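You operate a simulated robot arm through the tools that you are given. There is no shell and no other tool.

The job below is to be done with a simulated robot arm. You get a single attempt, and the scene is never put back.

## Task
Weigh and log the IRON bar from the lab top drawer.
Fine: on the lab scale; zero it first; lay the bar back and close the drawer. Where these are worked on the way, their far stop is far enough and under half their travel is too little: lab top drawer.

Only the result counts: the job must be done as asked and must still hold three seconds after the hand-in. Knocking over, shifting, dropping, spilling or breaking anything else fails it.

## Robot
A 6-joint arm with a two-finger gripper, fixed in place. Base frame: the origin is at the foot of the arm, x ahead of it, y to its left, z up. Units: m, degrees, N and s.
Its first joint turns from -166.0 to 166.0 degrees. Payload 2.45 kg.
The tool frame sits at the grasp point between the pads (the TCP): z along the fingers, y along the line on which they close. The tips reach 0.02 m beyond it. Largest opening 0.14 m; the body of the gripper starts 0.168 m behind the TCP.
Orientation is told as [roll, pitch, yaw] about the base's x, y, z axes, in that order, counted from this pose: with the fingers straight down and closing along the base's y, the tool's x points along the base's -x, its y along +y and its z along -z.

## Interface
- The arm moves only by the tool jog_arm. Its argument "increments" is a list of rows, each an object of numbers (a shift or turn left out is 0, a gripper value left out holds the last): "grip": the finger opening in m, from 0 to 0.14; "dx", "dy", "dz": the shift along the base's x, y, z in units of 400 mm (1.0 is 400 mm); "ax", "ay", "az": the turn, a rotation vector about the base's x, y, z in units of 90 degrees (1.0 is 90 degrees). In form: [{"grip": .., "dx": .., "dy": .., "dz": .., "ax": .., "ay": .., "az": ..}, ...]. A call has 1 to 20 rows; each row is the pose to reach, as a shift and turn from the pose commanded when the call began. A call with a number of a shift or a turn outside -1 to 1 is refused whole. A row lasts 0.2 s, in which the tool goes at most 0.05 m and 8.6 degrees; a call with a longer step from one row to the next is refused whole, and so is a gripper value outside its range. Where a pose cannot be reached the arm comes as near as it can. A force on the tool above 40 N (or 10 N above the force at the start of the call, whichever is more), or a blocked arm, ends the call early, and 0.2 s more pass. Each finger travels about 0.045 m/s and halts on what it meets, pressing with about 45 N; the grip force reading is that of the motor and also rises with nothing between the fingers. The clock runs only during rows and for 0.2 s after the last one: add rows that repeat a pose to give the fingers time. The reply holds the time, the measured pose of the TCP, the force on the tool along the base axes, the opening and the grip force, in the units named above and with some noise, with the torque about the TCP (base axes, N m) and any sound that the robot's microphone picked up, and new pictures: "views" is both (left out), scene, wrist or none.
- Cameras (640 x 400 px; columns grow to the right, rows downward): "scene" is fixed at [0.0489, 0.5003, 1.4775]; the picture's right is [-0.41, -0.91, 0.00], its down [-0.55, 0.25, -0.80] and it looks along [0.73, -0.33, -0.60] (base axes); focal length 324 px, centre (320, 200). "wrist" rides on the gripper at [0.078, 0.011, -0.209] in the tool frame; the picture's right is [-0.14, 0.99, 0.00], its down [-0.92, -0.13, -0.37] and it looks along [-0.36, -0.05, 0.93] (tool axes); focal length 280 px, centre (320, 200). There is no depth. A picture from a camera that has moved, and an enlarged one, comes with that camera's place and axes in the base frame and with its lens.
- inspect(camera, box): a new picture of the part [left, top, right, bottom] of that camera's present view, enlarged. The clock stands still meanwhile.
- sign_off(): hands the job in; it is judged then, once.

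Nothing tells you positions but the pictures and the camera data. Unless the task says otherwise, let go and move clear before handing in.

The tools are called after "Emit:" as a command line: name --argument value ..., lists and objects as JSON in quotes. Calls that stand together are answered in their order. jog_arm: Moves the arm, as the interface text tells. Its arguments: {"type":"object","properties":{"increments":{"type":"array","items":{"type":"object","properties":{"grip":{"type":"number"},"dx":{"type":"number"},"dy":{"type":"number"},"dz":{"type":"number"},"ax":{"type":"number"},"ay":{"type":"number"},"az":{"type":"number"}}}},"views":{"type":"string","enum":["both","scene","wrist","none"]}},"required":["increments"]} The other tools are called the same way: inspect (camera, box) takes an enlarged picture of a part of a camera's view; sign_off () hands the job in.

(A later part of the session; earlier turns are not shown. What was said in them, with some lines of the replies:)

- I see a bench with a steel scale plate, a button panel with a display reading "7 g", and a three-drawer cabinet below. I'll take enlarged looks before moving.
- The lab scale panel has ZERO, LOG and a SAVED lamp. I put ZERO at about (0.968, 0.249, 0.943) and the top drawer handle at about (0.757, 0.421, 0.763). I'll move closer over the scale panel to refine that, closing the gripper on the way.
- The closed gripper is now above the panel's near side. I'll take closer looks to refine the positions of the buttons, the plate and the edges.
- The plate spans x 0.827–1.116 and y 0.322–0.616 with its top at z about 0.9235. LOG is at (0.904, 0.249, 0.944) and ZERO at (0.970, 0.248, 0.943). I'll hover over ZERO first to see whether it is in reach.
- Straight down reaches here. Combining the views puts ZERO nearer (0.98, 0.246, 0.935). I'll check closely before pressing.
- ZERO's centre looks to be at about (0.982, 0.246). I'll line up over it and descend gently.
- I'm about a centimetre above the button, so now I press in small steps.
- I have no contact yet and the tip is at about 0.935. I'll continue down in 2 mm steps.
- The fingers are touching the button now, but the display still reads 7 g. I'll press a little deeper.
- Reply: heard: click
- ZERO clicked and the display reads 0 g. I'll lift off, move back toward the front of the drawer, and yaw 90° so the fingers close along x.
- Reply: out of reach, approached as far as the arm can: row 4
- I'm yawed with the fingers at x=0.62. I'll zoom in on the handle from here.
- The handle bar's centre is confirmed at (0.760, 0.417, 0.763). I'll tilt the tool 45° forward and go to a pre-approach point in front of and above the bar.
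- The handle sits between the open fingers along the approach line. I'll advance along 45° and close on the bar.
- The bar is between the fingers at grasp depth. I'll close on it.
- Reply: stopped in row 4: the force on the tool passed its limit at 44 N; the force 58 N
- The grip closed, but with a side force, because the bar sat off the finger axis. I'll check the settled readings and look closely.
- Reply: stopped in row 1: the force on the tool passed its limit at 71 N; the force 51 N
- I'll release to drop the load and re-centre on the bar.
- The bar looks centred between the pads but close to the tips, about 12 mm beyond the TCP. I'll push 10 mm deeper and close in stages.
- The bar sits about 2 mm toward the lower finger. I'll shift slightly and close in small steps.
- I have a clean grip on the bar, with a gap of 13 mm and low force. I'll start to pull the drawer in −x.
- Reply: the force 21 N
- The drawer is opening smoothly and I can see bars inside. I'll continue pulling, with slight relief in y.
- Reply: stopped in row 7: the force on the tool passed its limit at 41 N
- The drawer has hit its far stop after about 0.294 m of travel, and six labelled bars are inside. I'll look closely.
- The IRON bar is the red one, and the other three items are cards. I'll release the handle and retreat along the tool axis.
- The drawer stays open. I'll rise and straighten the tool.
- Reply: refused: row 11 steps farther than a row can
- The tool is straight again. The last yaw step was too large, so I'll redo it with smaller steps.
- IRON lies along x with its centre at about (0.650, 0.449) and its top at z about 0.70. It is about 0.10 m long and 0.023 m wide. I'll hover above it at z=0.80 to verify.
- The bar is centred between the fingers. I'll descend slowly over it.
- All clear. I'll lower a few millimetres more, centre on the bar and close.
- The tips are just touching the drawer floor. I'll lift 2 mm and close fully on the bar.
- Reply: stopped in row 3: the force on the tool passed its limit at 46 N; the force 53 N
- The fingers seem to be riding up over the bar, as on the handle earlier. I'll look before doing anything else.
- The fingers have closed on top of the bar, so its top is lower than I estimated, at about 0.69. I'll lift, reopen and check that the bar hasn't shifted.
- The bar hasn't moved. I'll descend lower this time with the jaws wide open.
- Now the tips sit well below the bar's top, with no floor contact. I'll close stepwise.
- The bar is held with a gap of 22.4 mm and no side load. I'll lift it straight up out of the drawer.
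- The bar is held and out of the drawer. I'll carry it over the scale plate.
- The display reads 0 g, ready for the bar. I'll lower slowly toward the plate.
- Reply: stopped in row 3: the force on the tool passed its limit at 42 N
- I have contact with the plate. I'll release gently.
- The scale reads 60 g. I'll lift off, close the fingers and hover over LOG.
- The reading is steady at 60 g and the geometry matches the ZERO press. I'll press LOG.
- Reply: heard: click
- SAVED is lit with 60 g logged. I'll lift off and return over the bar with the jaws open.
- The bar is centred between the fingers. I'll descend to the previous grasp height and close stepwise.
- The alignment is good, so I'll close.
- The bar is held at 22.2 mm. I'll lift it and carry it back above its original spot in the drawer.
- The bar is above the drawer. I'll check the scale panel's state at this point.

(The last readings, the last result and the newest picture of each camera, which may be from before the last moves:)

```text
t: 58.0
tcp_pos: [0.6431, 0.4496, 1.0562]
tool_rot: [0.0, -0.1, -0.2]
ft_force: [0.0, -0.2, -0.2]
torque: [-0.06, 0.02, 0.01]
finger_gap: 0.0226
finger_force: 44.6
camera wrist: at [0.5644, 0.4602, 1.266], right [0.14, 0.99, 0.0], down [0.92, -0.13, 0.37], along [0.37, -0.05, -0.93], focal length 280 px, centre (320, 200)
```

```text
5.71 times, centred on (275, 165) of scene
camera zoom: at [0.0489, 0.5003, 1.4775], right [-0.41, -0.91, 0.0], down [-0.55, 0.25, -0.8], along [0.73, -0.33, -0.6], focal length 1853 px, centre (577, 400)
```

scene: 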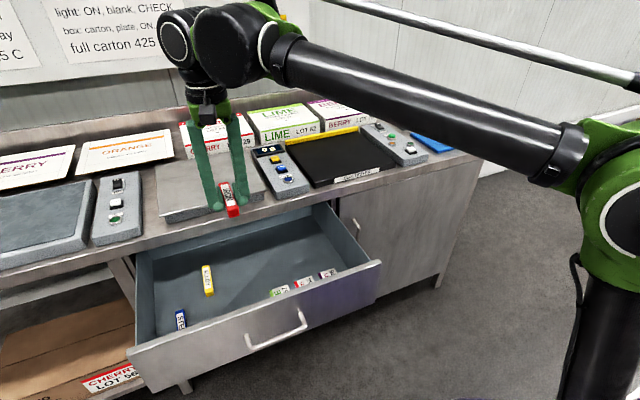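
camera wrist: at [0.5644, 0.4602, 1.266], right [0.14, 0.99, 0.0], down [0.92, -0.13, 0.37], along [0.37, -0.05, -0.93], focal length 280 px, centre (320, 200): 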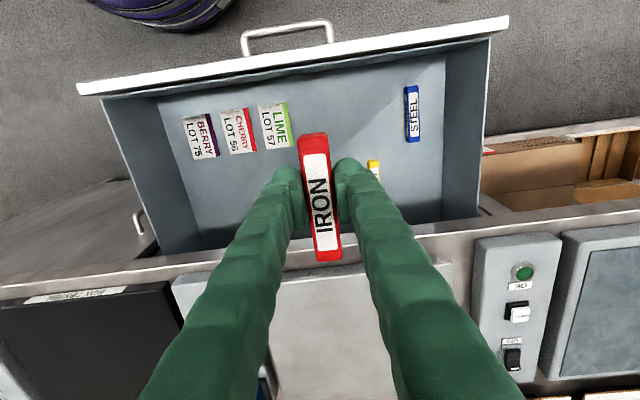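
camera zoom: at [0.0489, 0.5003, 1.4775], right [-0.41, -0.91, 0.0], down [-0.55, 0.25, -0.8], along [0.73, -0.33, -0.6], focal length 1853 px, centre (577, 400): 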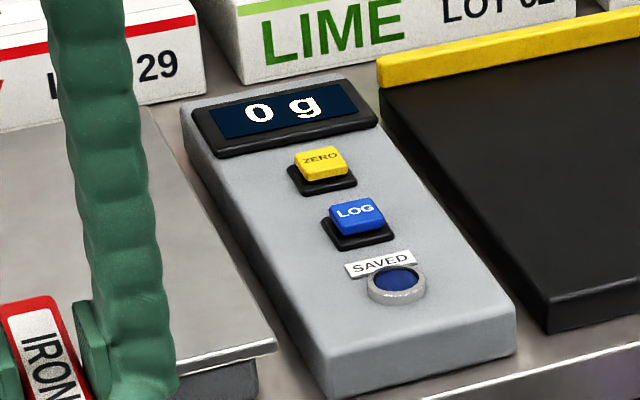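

The SAVED lamp went out once the plate was cleared and the display is back to 0 g, so the log was taken earlier. I'll lower the bar into its original spot.

Emit:
jog_arm --increments '[{"dz": -0.1}, {"dz": -0.2}, {"dz": -0.3}, {"dz": -0.4}, {"dz": -0.5}, {"dz": -0.6}, {"dz": -0.7}, {"dz": -0.78}, {"dz": -0.84}, {"dz": -0.88}, {"dz": -0.895}, {"dz": -0.895}]'

```text
t: 60.6
tcp_pos: [0.6451, 0.4505, 0.7015]
tool_rot: [0.1, -0.1, -0.1]
ft_force: [-0.5, 0.5, 0.1]
torque: [0.01, 0.02, 0.0]
finger_gap: 0.0227
finger_force: 45.4
camera wrist: at [0.5667, 0.4618, 0.9099], right [0.14, 0.99, 0.0], down [0.92, -0.13, 0.37], along [0.37, -0.05, -0.93], focal length 280 px, centre (320, 200)
```

scene: 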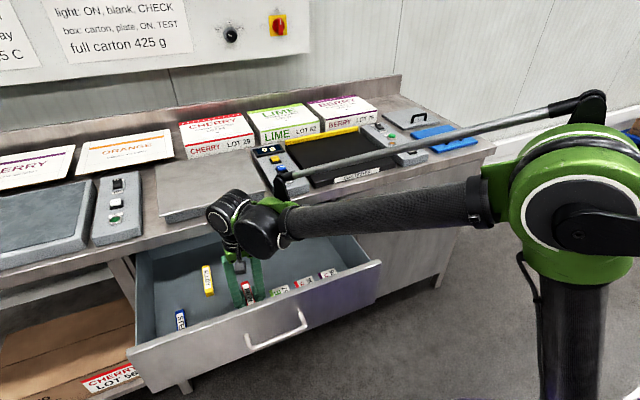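
wrist: 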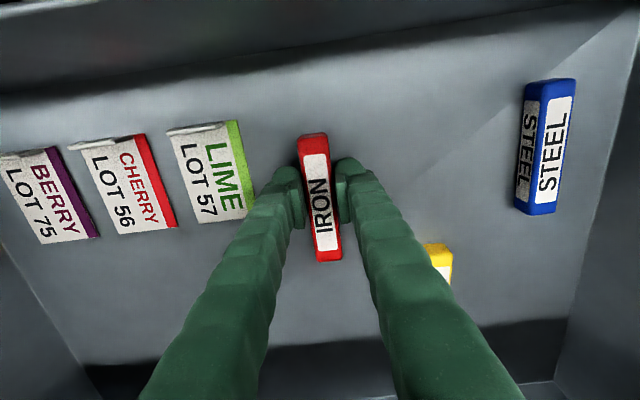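

I'm about 9 mm above the rest height. I'll lower in small steps until contact.

Emit:
jog_arm --increments '[{"dz": -0.006}, {"dz": -0.011}, {"dz": -0.015}, {"dz": -0.018}, {"dz": -0.021}, {"dz": -0.021}]' --views "none"

```text
t: 62.0
tcp_pos: [0.6463, 0.4496, 0.6934]
tool_rot: [0.1, -0.2, -0.1]
ft_force: [-0.7, 0.1, -0.3]
torque: [-0.02, 0.02, -0.02]
finger_gap: 0.0225
finger_force: 44.3
```

Emit:
jog_arm --increments '[{"dz": -0.002}, {"dz": -0.004}, {"dz": -0.004}]' --views "none"

```text
t: 62.8
tcp_pos: [0.646, 0.4506, 0.6908]
tool_rot: [0.1, -0.1, 0.0]
ft_force: [0.5, 1.0, -1.6]
torque: [-0.03, 0.01, 0.02]
finger_gap: 0.0224
finger_force: 44.8
```

Emit:
jog_arm --increments '[{"dz": -0.0025}, {"dz": -0.005}, {"dz": -0.005}]' --views "none"

Emit:
inspect --camera "scene" --box '[200, 240, 300, 320]'

```text
t: 63.6
tcp_pos: [0.6457, 0.4497, 0.6902]
tool_rot: [0.0, -0.4, 0.1]
ft_force: [-0.6, 3.1, 9.4]
torque: [0.06, 0.0, 0.01]
finger_gap: 0.0225
finger_force: 45.3
```

```text
5.00 times, centred on (250, 280) of scene
camera zoom: at [0.0489, 0.5003, 1.4775], right [-0.41, -0.91, 0.0], down [-0.55, 0.25, -0.8], along [0.73, -0.33, -0.6], focal length 1621 px, centre (670, -200)
```

zoom: 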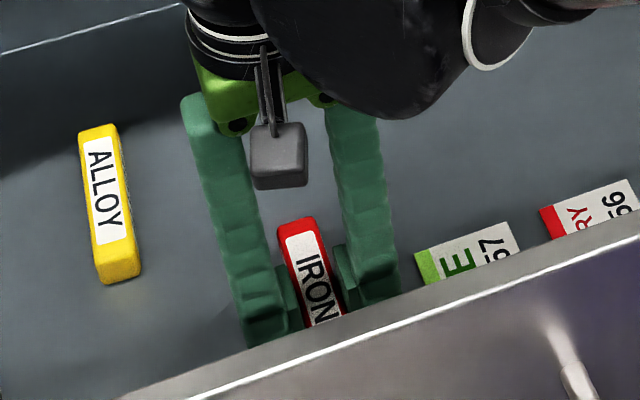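

The bar now rests on the drawer floor at its original place, with 9 N of contact. I'll release and rise.

Emit:
jog_arm --increments '[{"grip": 0.03}, {"grip": 0.03}, {"grip": 0.048}, {"grip": 0.048}, {"dz": 0.05}, {"dz": 0.13}, {"dz": 0.23}, {"dz": 0.33}, {"dz": 0.43}, {"dz": 0.55}, {"dz": 0.66}, {"dz": 0.77}, {"dz": 0.88}, {"dz": 0.96}, {"dz": 0.96}]'

Emit:
inspect --camera "scene" --box '[150, 240, 350, 340]'

```text
t: 66.8
tcp_pos: [0.6471, 0.4503, 1.0726]
tool_rot: [0.0, -0.3, -0.1]
ft_force: [0.1, 0.0, 0.6]
torque: [-0.02, 0.02, -0.01]
finger_gap: 0.0481
finger_force: 0.1
camera wrist: at [0.5671, 0.4605, 1.2812], right [0.14, 0.99, 0.0], down [0.92, -0.13, 0.37], along [0.37, -0.05, -0.93], focal length 280 px, centre (320, 200)
```

scene: 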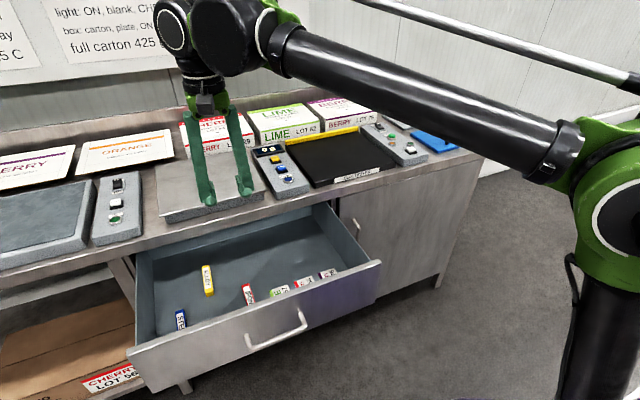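
wrist: 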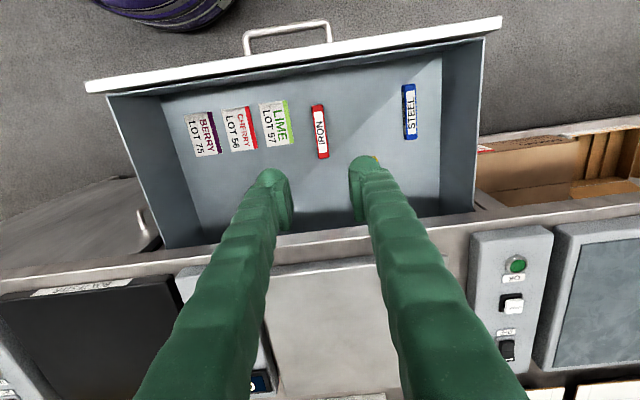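

```text
3.20 times, centred on (250, 290) of scene
camera zoom: at [0.0489, 0.5003, 1.4775], right [-0.41, -0.91, 0.0], down [-0.55, 0.25, -0.8], along [0.73, -0.33, -0.6], focal length 1038 px, centre (544, -88)
```

zoom: 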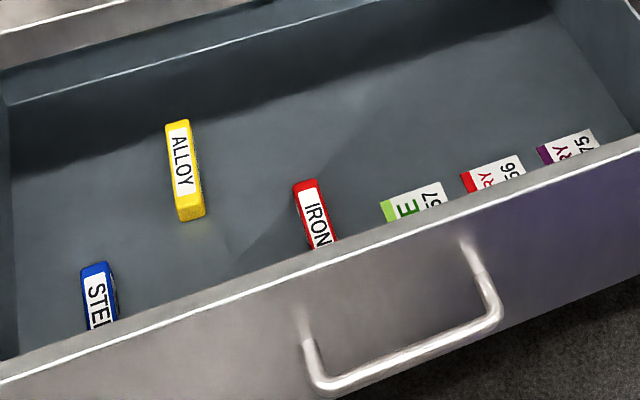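

IRON is back where it started and everything else is unmoved. I'll now position the closed fingers in front of the handle bar to push the drawer shut.

Emit:
jog_arm --increments '[{"dx": -0.1, "dy": -0.015, "grip": 0.0}, {"dx": -0.2, "dy": -0.03}, {"dx": -0.3, "dy": -0.045}, {"dx": -0.4, "dy": -0.06}, {"dx": -0.5, "dy": -0.075}, {"dx": -0.575, "dy": -0.083}, {"dx": -0.575, "dy": -0.083, "dz": -0.1}, {"dx": -0.575, "dy": -0.083, "dz": -0.2}, {"dx": -0.575, "dy": -0.083, "dz": -0.3}, {"dx": -0.575, "dy": -0.083, "dz": -0.4}, {"dx": -0.575, "dy": -0.083, "dz": -0.5}, {"dx": -0.575, "dy": -0.083, "dz": -0.6}, {"dx": -0.575, "dy": -0.083, "dz": -0.7}, {"dx": -0.575, "dy": -0.083, "dz": -0.794}, {"dx": -0.575, "dy": -0.083, "dz": -0.794}]'

Emit:
inspect --camera "scene" --box '[200, 260, 400, 400]'

```text
t: 70.0
tcp_pos: [0.4141, 0.4154, 0.7556]
tool_rot: [-0.1, -0.1, -0.1]
ft_force: [-1.1, -0.6, -0.4]
torque: [-0.02, 0.01, 0.04]
finger_gap: 0.0
finger_force: 29.5
camera wrist: at [0.3347, 0.4264, 0.9645], right [0.14, 0.99, 0.0], down [0.92, -0.13, 0.37], along [0.37, -0.05, -0.93], focal length 280 px, centre (320, 200)
```

scene: 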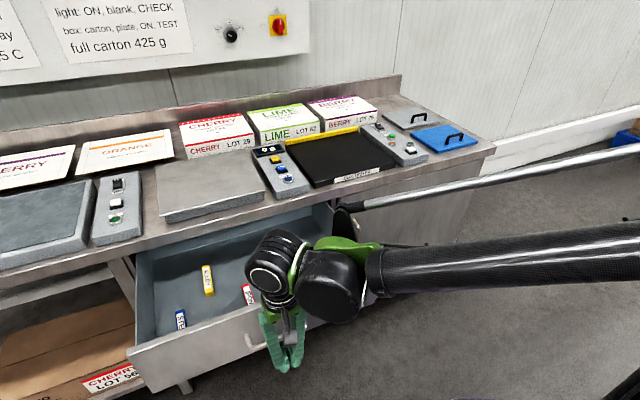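
wrist: 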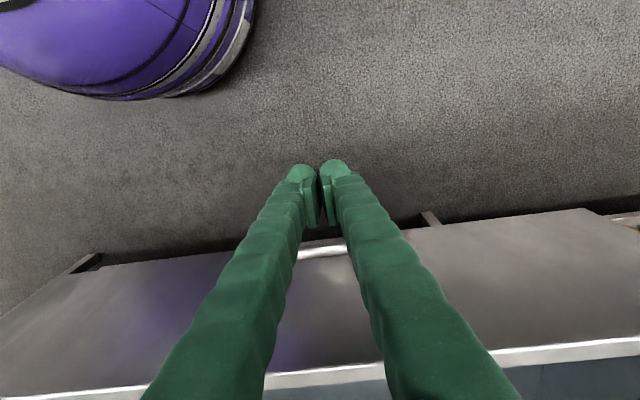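

```text
2.86 times, centred on (300, 330) of scene
camera zoom: at [0.0489, 0.5003, 1.4775], right [-0.41, -0.91, 0.0], down [-0.55, 0.25, -0.8], along [0.73, -0.33, -0.6], focal length 926 px, centre (377, -171)
```

zoom: 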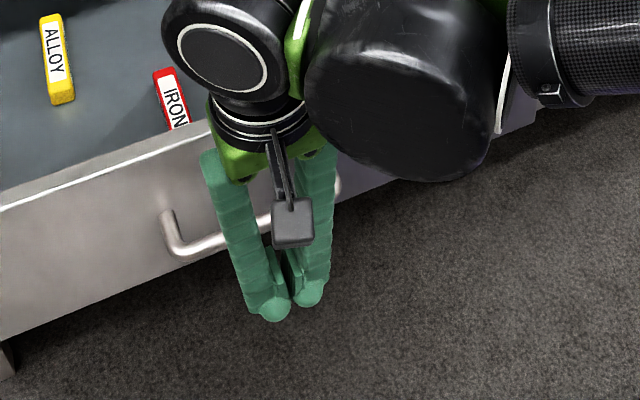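

The fingers are in front of the bar. I'll push slowly in +x.

Emit:
jog_arm --increments '[{"dx": 0.02}, {"dx": 0.04}, {"dx": 0.06}, {"dx": 0.08}, {"dx": 0.11}, {"dx": 0.15}, {"dx": 0.19}, {"dx": 0.23}]'

```text
t: 71.8
tcp_pos: [0.5076, 0.4173, 0.7566]
tool_rot: [0.0, -0.3, 0.0]
ft_force: [-0.1, -0.6, 0.4]
torque: [0.02, 0.01, 0.02]
finger_gap: 0.0
finger_force: 29.8
camera wrist: at [0.4281, 0.4276, 0.9653], right [0.14, 0.99, 0.0], down [0.92, -0.13, 0.37], along [0.37, -0.05, -0.93], focal length 280 px, centre (320, 200)
```

scene: 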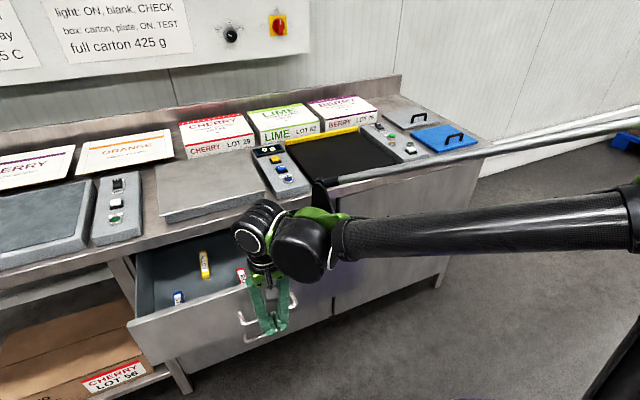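
wrist: 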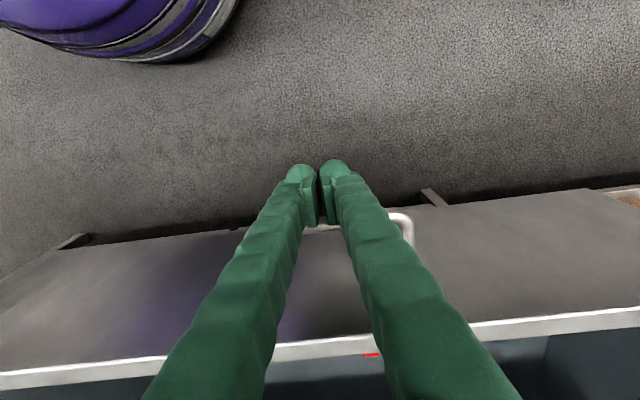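

The drawer follows easily. I'll continue and slow down near the end.

Emit:
jog_arm --increments '[{"dx": 0.04}, {"dx": 0.08}, {"dx": 0.12}, {"dx": 0.16}, {"dx": 0.2}, {"dx": 0.24}, {"dx": 0.28}, {"dx": 0.32}, {"dx": 0.36}, {"dx": 0.4}, {"dx": 0.43}, {"dx": 0.46}]'

```text
t: 74.4
tcp_pos: [0.6924, 0.4168, 0.7549]
tool_rot: [0.0, -0.3, -0.1]
ft_force: [-0.6, -0.4, 0.1]
torque: [-0.01, -0.04, 0.01]
finger_gap: 0.0
finger_force: 29.6
camera wrist: at [0.6122, 0.4271, 0.9642], right [0.14, 0.99, 0.0], down [0.92, -0.13, 0.37], along [0.37, -0.05, -0.93], focal length 280 px, centre (320, 200)
```

scene: 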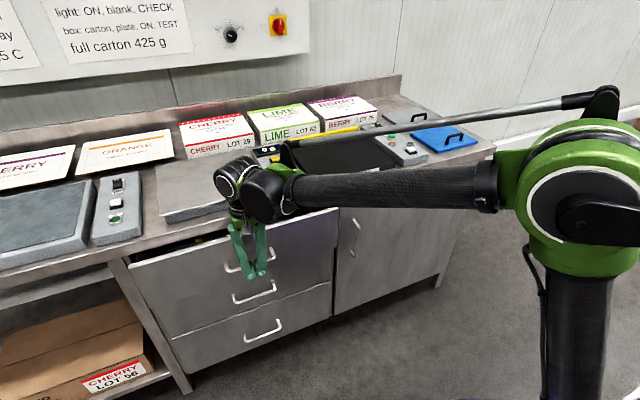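
wrist: 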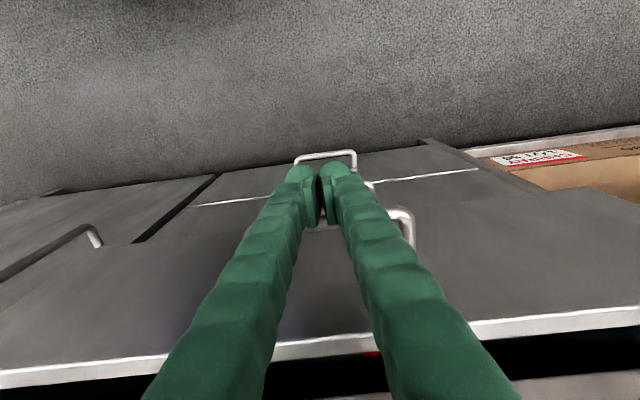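

About 4–5 cm is left. I'll push gently until it stops.

Emit:
jog_arm --increments '[{"dx": 0.02}, {"dx": 0.04}, {"dx": 0.06}, {"dx": 0.075}, {"dx": 0.09}, {"dx": 0.1}, {"dx": 0.11}, {"dx": 0.12}, {"dx": 0.13}, {"dx": 0.14}]'

Emit:
inspect --camera "scene" --box '[110, 170, 370, 310]'

```text
t: 76.3
tcp_pos: [0.7373, 0.4165, 0.7568]
tool_rot: [-0.1, 0.1, 0.1]
ft_force: [-13.7, 2.0, 1.8]
torque: [0.1, 0.15, 0.05]
finger_gap: 0.0059
finger_force: 28.9
stopped in row 9: the force on the tool passed its limit at 46 N (the readings are from after the stop); the commanded pose is now the measured one
camera wrist: at [0.6592, 0.428, 0.9654], right [0.14, 0.99, 0.0], down [0.92, -0.13, 0.37], along [0.36, -0.05, -0.93], focal length 280 px, centre (320, 200)
```

scene: 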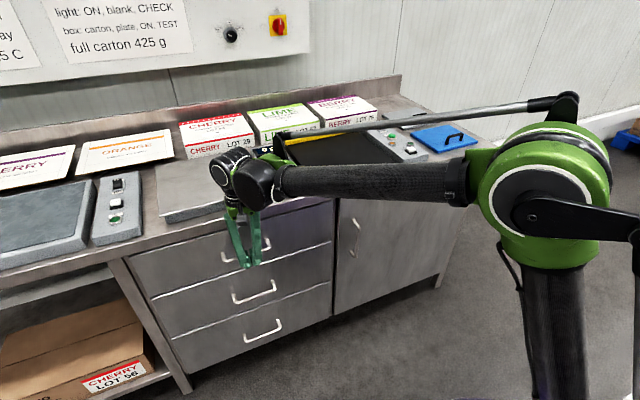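
wrist: 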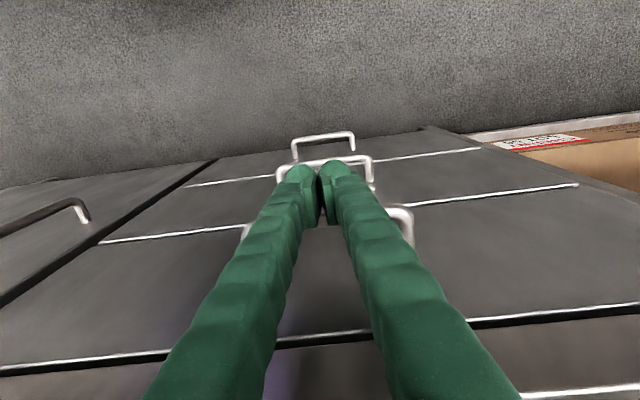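

```text
2.46 times, centred on (240, 240) of scene
camera zoom: at [0.0489, 0.5003, 1.4775], right [-0.41, -0.91, 0.0], down [-0.55, 0.25, -0.8], along [0.73, -0.33, -0.6], focal length 798 px, centre (517, 102)
```

zoom: 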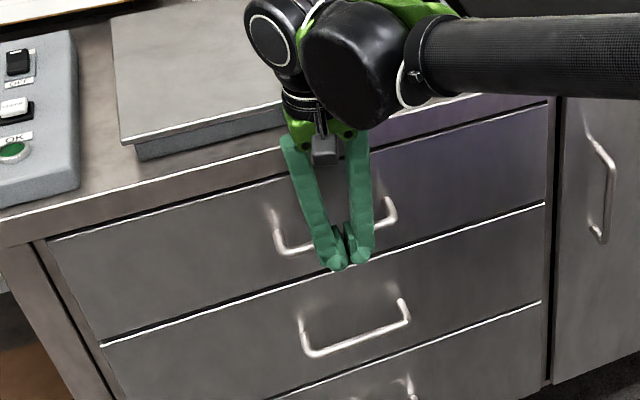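

The drawer is shut against its stop. I'll back away, rise clear and take a final look.

Emit:
jog_arm --increments '[{"dx": -0.03}, {"dx": -0.1}, {"dx": -0.2}, {"dx": -0.3}, {"dx": -0.38}, {"dx": -0.38, "dz": 0.1}, {"dx": -0.38, "dz": 0.2}, {"dx": -0.38, "dz": 0.3}, {"dx": -0.38, "dz": 0.4}, {"dx": -0.38, "dz": 0.5}, {"dx": -0.38, "dz": 0.6}, {"dx": -0.38, "dz": 0.7}, {"dx": -0.38, "dz": 0.8}, {"dx": -0.38, "dz": 0.9}]'

Emit:
inspect --camera "scene" --box '[110, 130, 370, 310]'

```text
t: 79.3
tcp_pos: [0.5881, 0.4163, 1.1164]
tool_rot: [-0.1, 0.1, 0.0]
ft_force: [0.1, -0.1, 0.6]
torque: [-0.02, 0.01, 0.0]
finger_gap: 0.0
finger_force: 28.9
camera wrist: at [0.5094, 0.4272, 1.3253], right [0.14, 0.99, 0.0], down [0.92, -0.13, 0.37], along [0.36, -0.05, -0.93], focal length 280 px, centre (320, 200)
```

scene: 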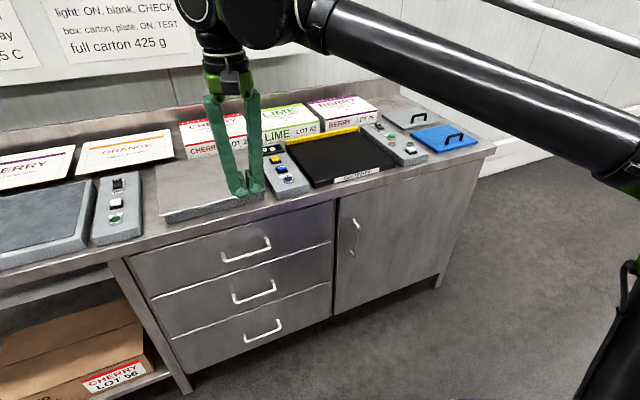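
wrist: 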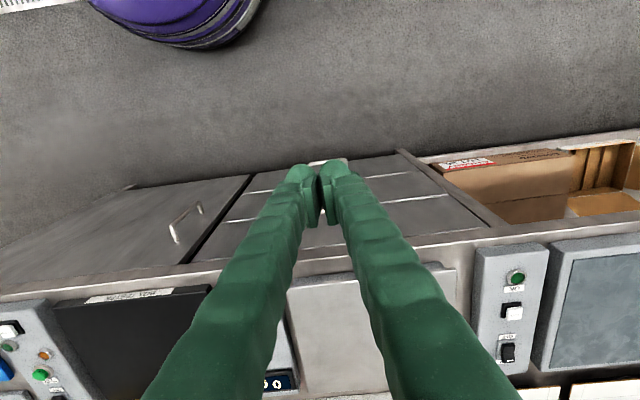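

```text
2.22 times, centred on (240, 220) of scene
camera zoom: at [0.0489, 0.5003, 1.4775], right [-0.41, -0.91, 0.0], down [-0.55, 0.25, -0.8], along [0.73, -0.33, -0.6], focal length 721 px, centre (498, 156)
```

zoom: 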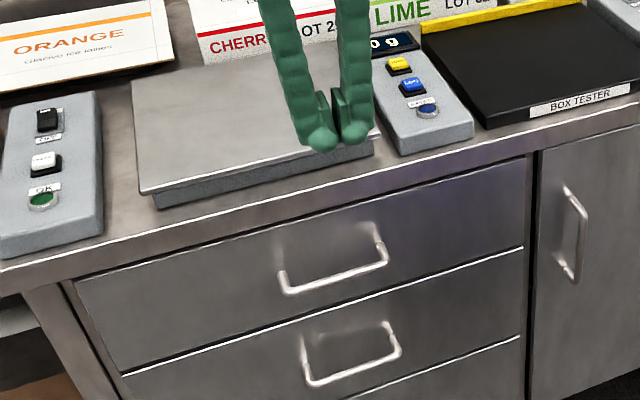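

The drawer is closed flush, the bar is back inside, the weight was logged at 60 g after zeroing, and the arm is clear. I'll hand in.

Emit:
sign_off

```text
The job is handed in.
```

The IRON bar has been weighed and logged at 60 g, and the job is handed in.

- **Zeroing:** the lab scale read 7 g with nothing on it. I pressed ZERO and it went to 0 g.
- **Weighing:** with the bar on the plate the scale held steady at 60 g. I pressed LOG and the SAVED lamp lit. The lamp went out once the bar was lifted off, which I took as normal.
- **Drawer:** I opened the top drawer to its far stop, about 0.29 m. I laid the bar back in its original spot and pushed the drawer shut against its stop.

On my first try at gripping the bar, the fingers closed on top of it and pressed down with about 50 N. The bar did not move and looked undamaged. Nothing else in the drawer or on the bench appeared to shift.
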